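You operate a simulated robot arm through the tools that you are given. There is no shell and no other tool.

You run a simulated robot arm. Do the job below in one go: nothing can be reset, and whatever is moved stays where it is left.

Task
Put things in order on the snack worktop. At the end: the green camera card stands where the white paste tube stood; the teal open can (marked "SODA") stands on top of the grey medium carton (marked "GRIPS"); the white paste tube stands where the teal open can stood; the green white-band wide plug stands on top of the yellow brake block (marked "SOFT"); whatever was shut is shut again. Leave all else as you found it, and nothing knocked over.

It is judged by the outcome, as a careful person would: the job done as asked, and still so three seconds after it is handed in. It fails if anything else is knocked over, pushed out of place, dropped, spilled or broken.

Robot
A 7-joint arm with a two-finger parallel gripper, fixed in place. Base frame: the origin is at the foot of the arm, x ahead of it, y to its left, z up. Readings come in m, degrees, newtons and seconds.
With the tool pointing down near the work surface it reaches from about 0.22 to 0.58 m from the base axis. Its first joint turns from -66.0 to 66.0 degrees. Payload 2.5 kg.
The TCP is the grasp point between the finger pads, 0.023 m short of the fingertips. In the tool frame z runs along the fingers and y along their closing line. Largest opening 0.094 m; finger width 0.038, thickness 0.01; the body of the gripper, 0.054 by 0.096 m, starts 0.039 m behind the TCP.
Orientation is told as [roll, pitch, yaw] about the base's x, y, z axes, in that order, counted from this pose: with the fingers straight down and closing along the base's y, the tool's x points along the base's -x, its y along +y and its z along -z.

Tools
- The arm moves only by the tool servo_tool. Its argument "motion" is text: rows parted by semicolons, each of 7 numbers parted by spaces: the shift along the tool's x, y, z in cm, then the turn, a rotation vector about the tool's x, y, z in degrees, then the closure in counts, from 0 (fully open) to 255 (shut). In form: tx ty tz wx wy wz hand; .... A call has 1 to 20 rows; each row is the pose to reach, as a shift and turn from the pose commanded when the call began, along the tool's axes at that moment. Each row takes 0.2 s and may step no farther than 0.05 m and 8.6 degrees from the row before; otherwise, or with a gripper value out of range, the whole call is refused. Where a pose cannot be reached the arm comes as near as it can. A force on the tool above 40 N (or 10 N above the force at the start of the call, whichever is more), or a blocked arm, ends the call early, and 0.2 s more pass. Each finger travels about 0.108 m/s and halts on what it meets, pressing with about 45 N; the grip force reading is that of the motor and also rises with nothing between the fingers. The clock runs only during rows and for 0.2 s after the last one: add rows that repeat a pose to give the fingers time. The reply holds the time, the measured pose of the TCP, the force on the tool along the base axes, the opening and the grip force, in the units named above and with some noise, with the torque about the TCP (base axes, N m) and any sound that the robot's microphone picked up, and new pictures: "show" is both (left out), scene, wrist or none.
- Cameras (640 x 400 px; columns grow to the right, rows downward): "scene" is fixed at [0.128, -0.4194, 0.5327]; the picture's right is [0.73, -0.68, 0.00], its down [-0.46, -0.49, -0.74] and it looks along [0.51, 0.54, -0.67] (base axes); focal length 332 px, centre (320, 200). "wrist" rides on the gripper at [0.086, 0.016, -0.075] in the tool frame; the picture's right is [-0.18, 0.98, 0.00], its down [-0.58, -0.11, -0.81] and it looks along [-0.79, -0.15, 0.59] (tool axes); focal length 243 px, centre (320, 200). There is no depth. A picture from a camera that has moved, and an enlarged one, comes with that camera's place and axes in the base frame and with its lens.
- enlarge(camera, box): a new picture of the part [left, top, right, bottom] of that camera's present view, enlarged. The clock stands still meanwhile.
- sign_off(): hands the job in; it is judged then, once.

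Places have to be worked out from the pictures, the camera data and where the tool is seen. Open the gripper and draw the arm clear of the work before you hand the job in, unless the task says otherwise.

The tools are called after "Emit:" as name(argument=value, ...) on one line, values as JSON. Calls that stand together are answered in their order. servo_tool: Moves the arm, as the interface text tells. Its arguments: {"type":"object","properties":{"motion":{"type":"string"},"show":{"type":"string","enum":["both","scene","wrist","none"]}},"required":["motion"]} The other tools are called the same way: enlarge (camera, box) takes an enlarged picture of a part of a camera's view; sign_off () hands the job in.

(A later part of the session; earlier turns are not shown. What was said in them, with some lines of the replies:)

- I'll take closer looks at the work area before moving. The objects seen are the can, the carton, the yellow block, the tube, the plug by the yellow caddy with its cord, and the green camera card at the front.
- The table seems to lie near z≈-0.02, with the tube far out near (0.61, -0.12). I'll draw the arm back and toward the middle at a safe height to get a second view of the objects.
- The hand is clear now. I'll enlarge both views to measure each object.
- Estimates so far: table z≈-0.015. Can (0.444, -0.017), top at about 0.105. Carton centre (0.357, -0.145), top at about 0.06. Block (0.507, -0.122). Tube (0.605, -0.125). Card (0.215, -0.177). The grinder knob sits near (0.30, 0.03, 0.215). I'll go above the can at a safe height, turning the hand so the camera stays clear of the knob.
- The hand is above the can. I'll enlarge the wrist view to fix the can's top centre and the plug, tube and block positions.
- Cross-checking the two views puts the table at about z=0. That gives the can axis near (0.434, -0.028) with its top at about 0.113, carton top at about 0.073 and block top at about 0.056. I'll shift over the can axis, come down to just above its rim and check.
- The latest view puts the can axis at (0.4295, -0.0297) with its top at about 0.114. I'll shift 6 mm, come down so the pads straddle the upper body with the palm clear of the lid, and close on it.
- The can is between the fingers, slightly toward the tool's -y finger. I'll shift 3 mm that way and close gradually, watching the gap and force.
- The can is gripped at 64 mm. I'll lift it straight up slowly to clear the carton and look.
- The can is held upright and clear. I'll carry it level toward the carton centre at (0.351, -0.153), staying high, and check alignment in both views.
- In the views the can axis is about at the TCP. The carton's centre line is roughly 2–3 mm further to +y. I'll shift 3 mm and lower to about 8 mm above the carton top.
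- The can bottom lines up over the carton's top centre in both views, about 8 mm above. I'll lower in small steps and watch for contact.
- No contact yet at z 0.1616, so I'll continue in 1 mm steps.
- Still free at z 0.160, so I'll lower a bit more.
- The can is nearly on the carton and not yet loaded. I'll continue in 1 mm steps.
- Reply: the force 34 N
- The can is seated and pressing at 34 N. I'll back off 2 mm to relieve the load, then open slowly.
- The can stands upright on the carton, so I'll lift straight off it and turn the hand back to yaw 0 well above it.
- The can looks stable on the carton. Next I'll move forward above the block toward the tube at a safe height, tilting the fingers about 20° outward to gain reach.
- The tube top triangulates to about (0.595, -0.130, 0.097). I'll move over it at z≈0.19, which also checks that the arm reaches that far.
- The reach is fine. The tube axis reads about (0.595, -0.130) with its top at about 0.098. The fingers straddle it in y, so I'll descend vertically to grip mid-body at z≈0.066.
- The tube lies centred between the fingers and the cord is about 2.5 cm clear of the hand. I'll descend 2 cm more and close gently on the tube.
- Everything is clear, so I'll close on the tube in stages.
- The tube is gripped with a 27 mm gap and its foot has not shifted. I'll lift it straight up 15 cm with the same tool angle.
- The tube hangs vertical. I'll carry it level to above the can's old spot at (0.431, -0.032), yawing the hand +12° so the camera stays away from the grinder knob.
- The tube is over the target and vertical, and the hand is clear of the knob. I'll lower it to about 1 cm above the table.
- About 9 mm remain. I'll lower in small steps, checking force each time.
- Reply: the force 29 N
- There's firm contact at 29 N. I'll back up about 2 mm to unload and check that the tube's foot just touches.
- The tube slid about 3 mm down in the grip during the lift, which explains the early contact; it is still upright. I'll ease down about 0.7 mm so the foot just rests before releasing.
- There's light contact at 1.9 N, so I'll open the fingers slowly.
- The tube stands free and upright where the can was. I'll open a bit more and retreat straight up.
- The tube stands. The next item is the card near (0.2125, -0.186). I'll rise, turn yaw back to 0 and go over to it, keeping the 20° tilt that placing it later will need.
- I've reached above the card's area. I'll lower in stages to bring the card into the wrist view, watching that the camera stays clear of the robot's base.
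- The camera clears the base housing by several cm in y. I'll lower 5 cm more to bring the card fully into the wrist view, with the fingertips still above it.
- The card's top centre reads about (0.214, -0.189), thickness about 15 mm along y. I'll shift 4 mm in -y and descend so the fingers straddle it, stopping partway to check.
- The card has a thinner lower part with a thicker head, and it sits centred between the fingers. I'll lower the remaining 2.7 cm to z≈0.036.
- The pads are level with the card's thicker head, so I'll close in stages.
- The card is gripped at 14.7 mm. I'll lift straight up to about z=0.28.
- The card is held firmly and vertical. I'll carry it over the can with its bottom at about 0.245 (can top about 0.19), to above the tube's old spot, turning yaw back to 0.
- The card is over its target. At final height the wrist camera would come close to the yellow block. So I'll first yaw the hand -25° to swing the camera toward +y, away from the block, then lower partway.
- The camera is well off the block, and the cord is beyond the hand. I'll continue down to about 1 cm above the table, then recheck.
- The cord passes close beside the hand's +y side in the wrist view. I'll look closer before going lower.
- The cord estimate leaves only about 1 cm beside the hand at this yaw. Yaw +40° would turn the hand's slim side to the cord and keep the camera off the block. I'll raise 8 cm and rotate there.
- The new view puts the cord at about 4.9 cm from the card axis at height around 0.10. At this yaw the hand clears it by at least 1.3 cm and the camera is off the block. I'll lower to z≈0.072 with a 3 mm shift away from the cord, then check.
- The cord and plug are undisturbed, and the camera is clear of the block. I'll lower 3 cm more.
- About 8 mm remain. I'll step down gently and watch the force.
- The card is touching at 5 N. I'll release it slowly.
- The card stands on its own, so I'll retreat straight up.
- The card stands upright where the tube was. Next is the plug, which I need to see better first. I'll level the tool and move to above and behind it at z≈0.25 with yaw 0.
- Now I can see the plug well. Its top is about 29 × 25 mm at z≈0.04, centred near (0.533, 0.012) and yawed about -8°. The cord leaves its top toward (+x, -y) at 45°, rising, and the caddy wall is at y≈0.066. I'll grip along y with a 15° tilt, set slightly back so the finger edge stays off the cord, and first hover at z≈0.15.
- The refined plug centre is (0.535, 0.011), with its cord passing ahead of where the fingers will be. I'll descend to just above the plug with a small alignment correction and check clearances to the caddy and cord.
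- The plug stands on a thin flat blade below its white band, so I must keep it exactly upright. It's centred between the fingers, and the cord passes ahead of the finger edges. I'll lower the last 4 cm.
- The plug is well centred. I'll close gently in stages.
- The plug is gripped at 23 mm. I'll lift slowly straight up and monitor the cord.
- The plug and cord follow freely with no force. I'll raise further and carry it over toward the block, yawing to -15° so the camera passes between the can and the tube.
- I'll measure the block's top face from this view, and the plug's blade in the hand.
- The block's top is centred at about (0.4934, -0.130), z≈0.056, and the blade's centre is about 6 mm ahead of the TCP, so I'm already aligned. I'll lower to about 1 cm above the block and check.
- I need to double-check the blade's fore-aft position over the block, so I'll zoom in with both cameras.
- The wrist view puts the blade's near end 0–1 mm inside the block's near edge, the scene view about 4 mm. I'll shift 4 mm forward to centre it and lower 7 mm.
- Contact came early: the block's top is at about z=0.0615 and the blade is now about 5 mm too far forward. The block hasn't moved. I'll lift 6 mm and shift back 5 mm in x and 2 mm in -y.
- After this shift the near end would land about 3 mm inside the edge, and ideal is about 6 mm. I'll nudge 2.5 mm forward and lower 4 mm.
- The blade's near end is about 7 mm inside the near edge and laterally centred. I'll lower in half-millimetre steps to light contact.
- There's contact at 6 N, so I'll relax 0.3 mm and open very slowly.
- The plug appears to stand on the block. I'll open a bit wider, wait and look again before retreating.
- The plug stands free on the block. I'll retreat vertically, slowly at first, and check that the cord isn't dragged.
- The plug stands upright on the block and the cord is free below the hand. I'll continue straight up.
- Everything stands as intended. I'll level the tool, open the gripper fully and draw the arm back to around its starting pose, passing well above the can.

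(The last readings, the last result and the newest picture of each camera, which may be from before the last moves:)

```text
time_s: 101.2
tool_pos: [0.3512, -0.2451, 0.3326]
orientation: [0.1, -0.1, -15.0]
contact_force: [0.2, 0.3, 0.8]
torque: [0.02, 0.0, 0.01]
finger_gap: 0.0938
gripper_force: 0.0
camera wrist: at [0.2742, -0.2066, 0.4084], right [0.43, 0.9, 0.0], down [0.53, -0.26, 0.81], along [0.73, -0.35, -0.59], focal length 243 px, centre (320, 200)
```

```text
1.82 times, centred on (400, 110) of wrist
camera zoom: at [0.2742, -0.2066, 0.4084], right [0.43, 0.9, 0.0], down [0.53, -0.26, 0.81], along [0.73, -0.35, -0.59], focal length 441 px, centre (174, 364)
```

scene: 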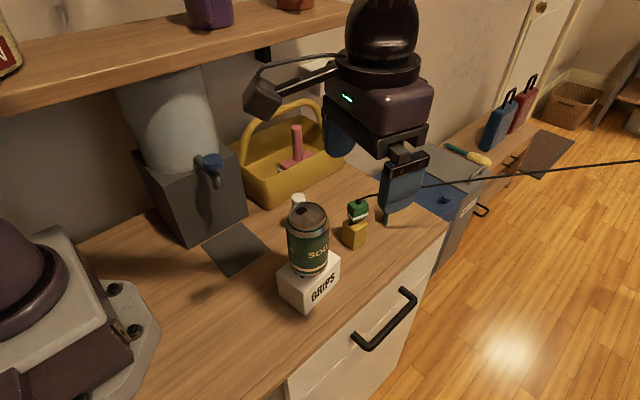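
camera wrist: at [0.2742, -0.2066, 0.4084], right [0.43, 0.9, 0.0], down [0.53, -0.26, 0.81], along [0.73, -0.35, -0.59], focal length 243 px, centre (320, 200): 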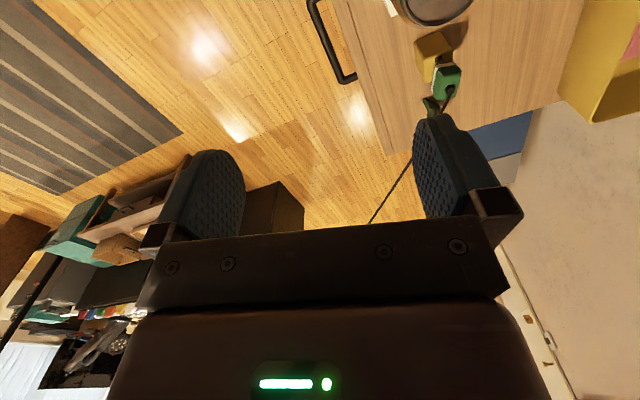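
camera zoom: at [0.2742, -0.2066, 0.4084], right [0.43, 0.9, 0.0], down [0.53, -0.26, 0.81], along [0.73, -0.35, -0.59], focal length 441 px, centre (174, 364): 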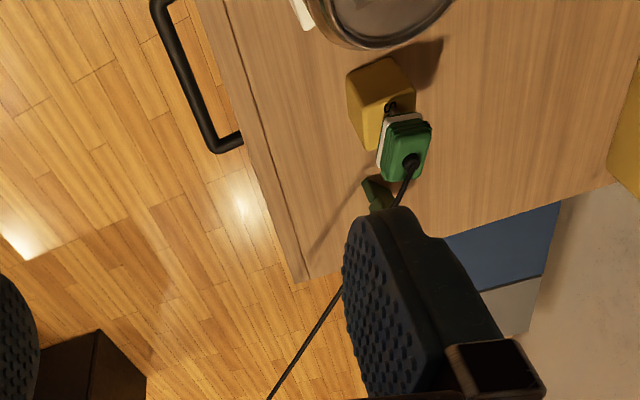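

The gripper is open and clear. I'll pull back a little more for an unobstructed final check of every object.

Emit:
servo_tool(motion="2 2 0 0 0 -3 0; 4 4 0 0 0 -6 0; 6 6 0 0 0 -9 0; 8 8 0 0 0 -12 0; 9 10 0 0 0 -15 0; 9 10 0 0 0 -15 0; 9 10 0 0 0 -15 0", show="both")

Emit:
enlarge(camera="scene", box=[270, 150, 430, 260])

Emit:
enlarge(camera="scene", box=[220, 180, 380, 320])

Emit:
enlarge(camera="wrist", box=[230, 0, 470, 200])

```text
time_s: 102.8
tool_pos: [0.2909, -0.1257, 0.3338]
orientation: [-0.1, -0.1, -0.1]
contact_force: [-0.6, 0.2, -0.2]
torque: [-0.01, 0.0, -0.04]
finger_gap: 0.0939
gripper_force: 0.0
camera wrist: at [0.2064, -0.1076, 0.408], right [0.18, 0.98, 0.0], down [0.58, -0.11, 0.81], along [0.79, -0.15, -0.59], focal length 243 px, centre (320, 200)
```

scene: 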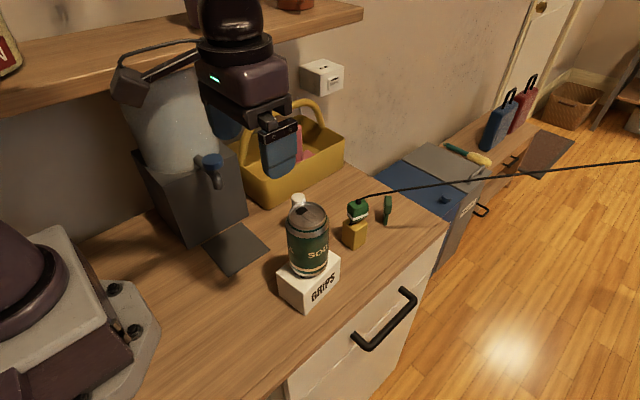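
wrist: 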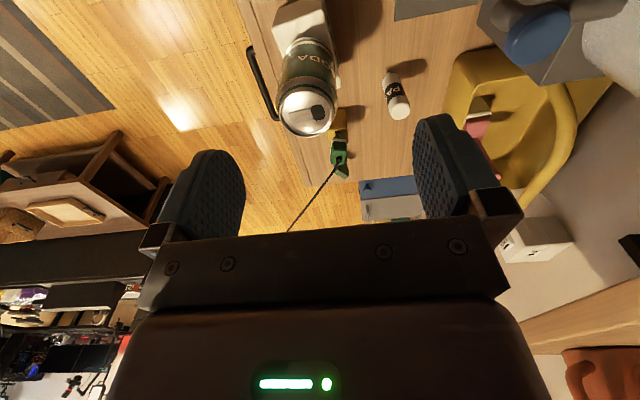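

```text
3.64 times, centred on (350, 205) of scene
camera zoom: at [0.128, -0.4193, 0.5327], right [0.73, -0.68, 0.0], down [-0.46, -0.49, -0.74], along [0.51, 0.54, -0.67], focal length 1206 px, centre (211, 182)
```

zoom: 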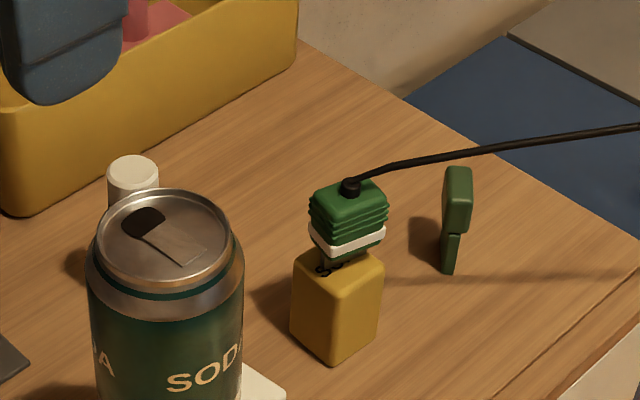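

```text
2.86 times, centred on (300, 250) of scene
camera zoom: at [0.128, -0.4193, 0.5327], right [0.73, -0.68, 0.0], down [-0.46, -0.49, -0.74], along [0.51, 0.54, -0.67], focal length 948 px, centre (377, 57)
```

zoom: 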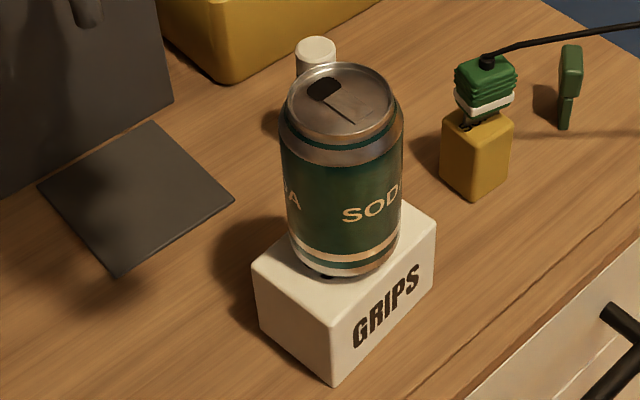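

```text
2.00 times, centred on (350, 100) of wrist
camera zoom: at [0.2064, -0.1076, 0.408], right [0.18, 0.98, 0.0], down [0.58, -0.11, 0.81], along [0.79, -0.15, -0.59], focal length 485 px, centre (260, 400)
```

zoom: 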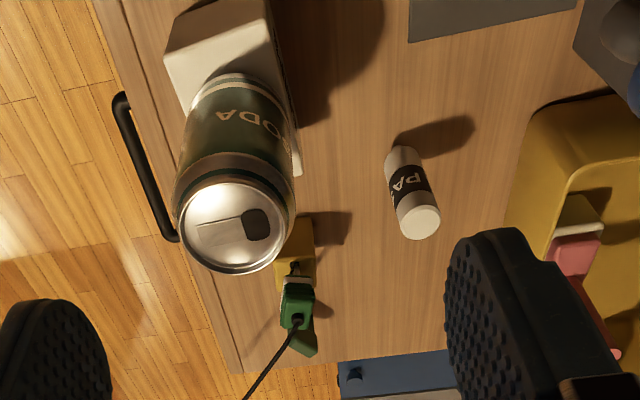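

All four goals look met and stable: the can is on the carton, the tube at the can's old spot, the card at the tube's old spot, and the plug on the yellow block. Nothing was opened and nothing else has moved. The gripper is open and clear, so I'm handing the job in.

Emit:
sign_off()

```text
The job is handed in.
```

I've handed in the job. In the last pictures before that, everything was upright and in its place:

- **Can:** the teal "SODA" can stands centred on the grey "GRIPS" carton.
- **Tube:** the white paste tube stands where the can stood.
- **Card:** the green camera card stands where the tube stood, about 2–3 mm off its exact centre. It is turned about 35° from how it faced originally.
- **Plug:** the green plug stands on the yellow "SOFT" block, with its cord hanging free.

The plug rests on a thin blade only about 4 mm thick, so it is the least stable of the four. It stayed put from the time I released it until I handed the job in.

I opened nothing, so there was nothing to shut again. Nothing else on the worktop looked moved or knocked over. The gripper is open and the arm is clear of the work.
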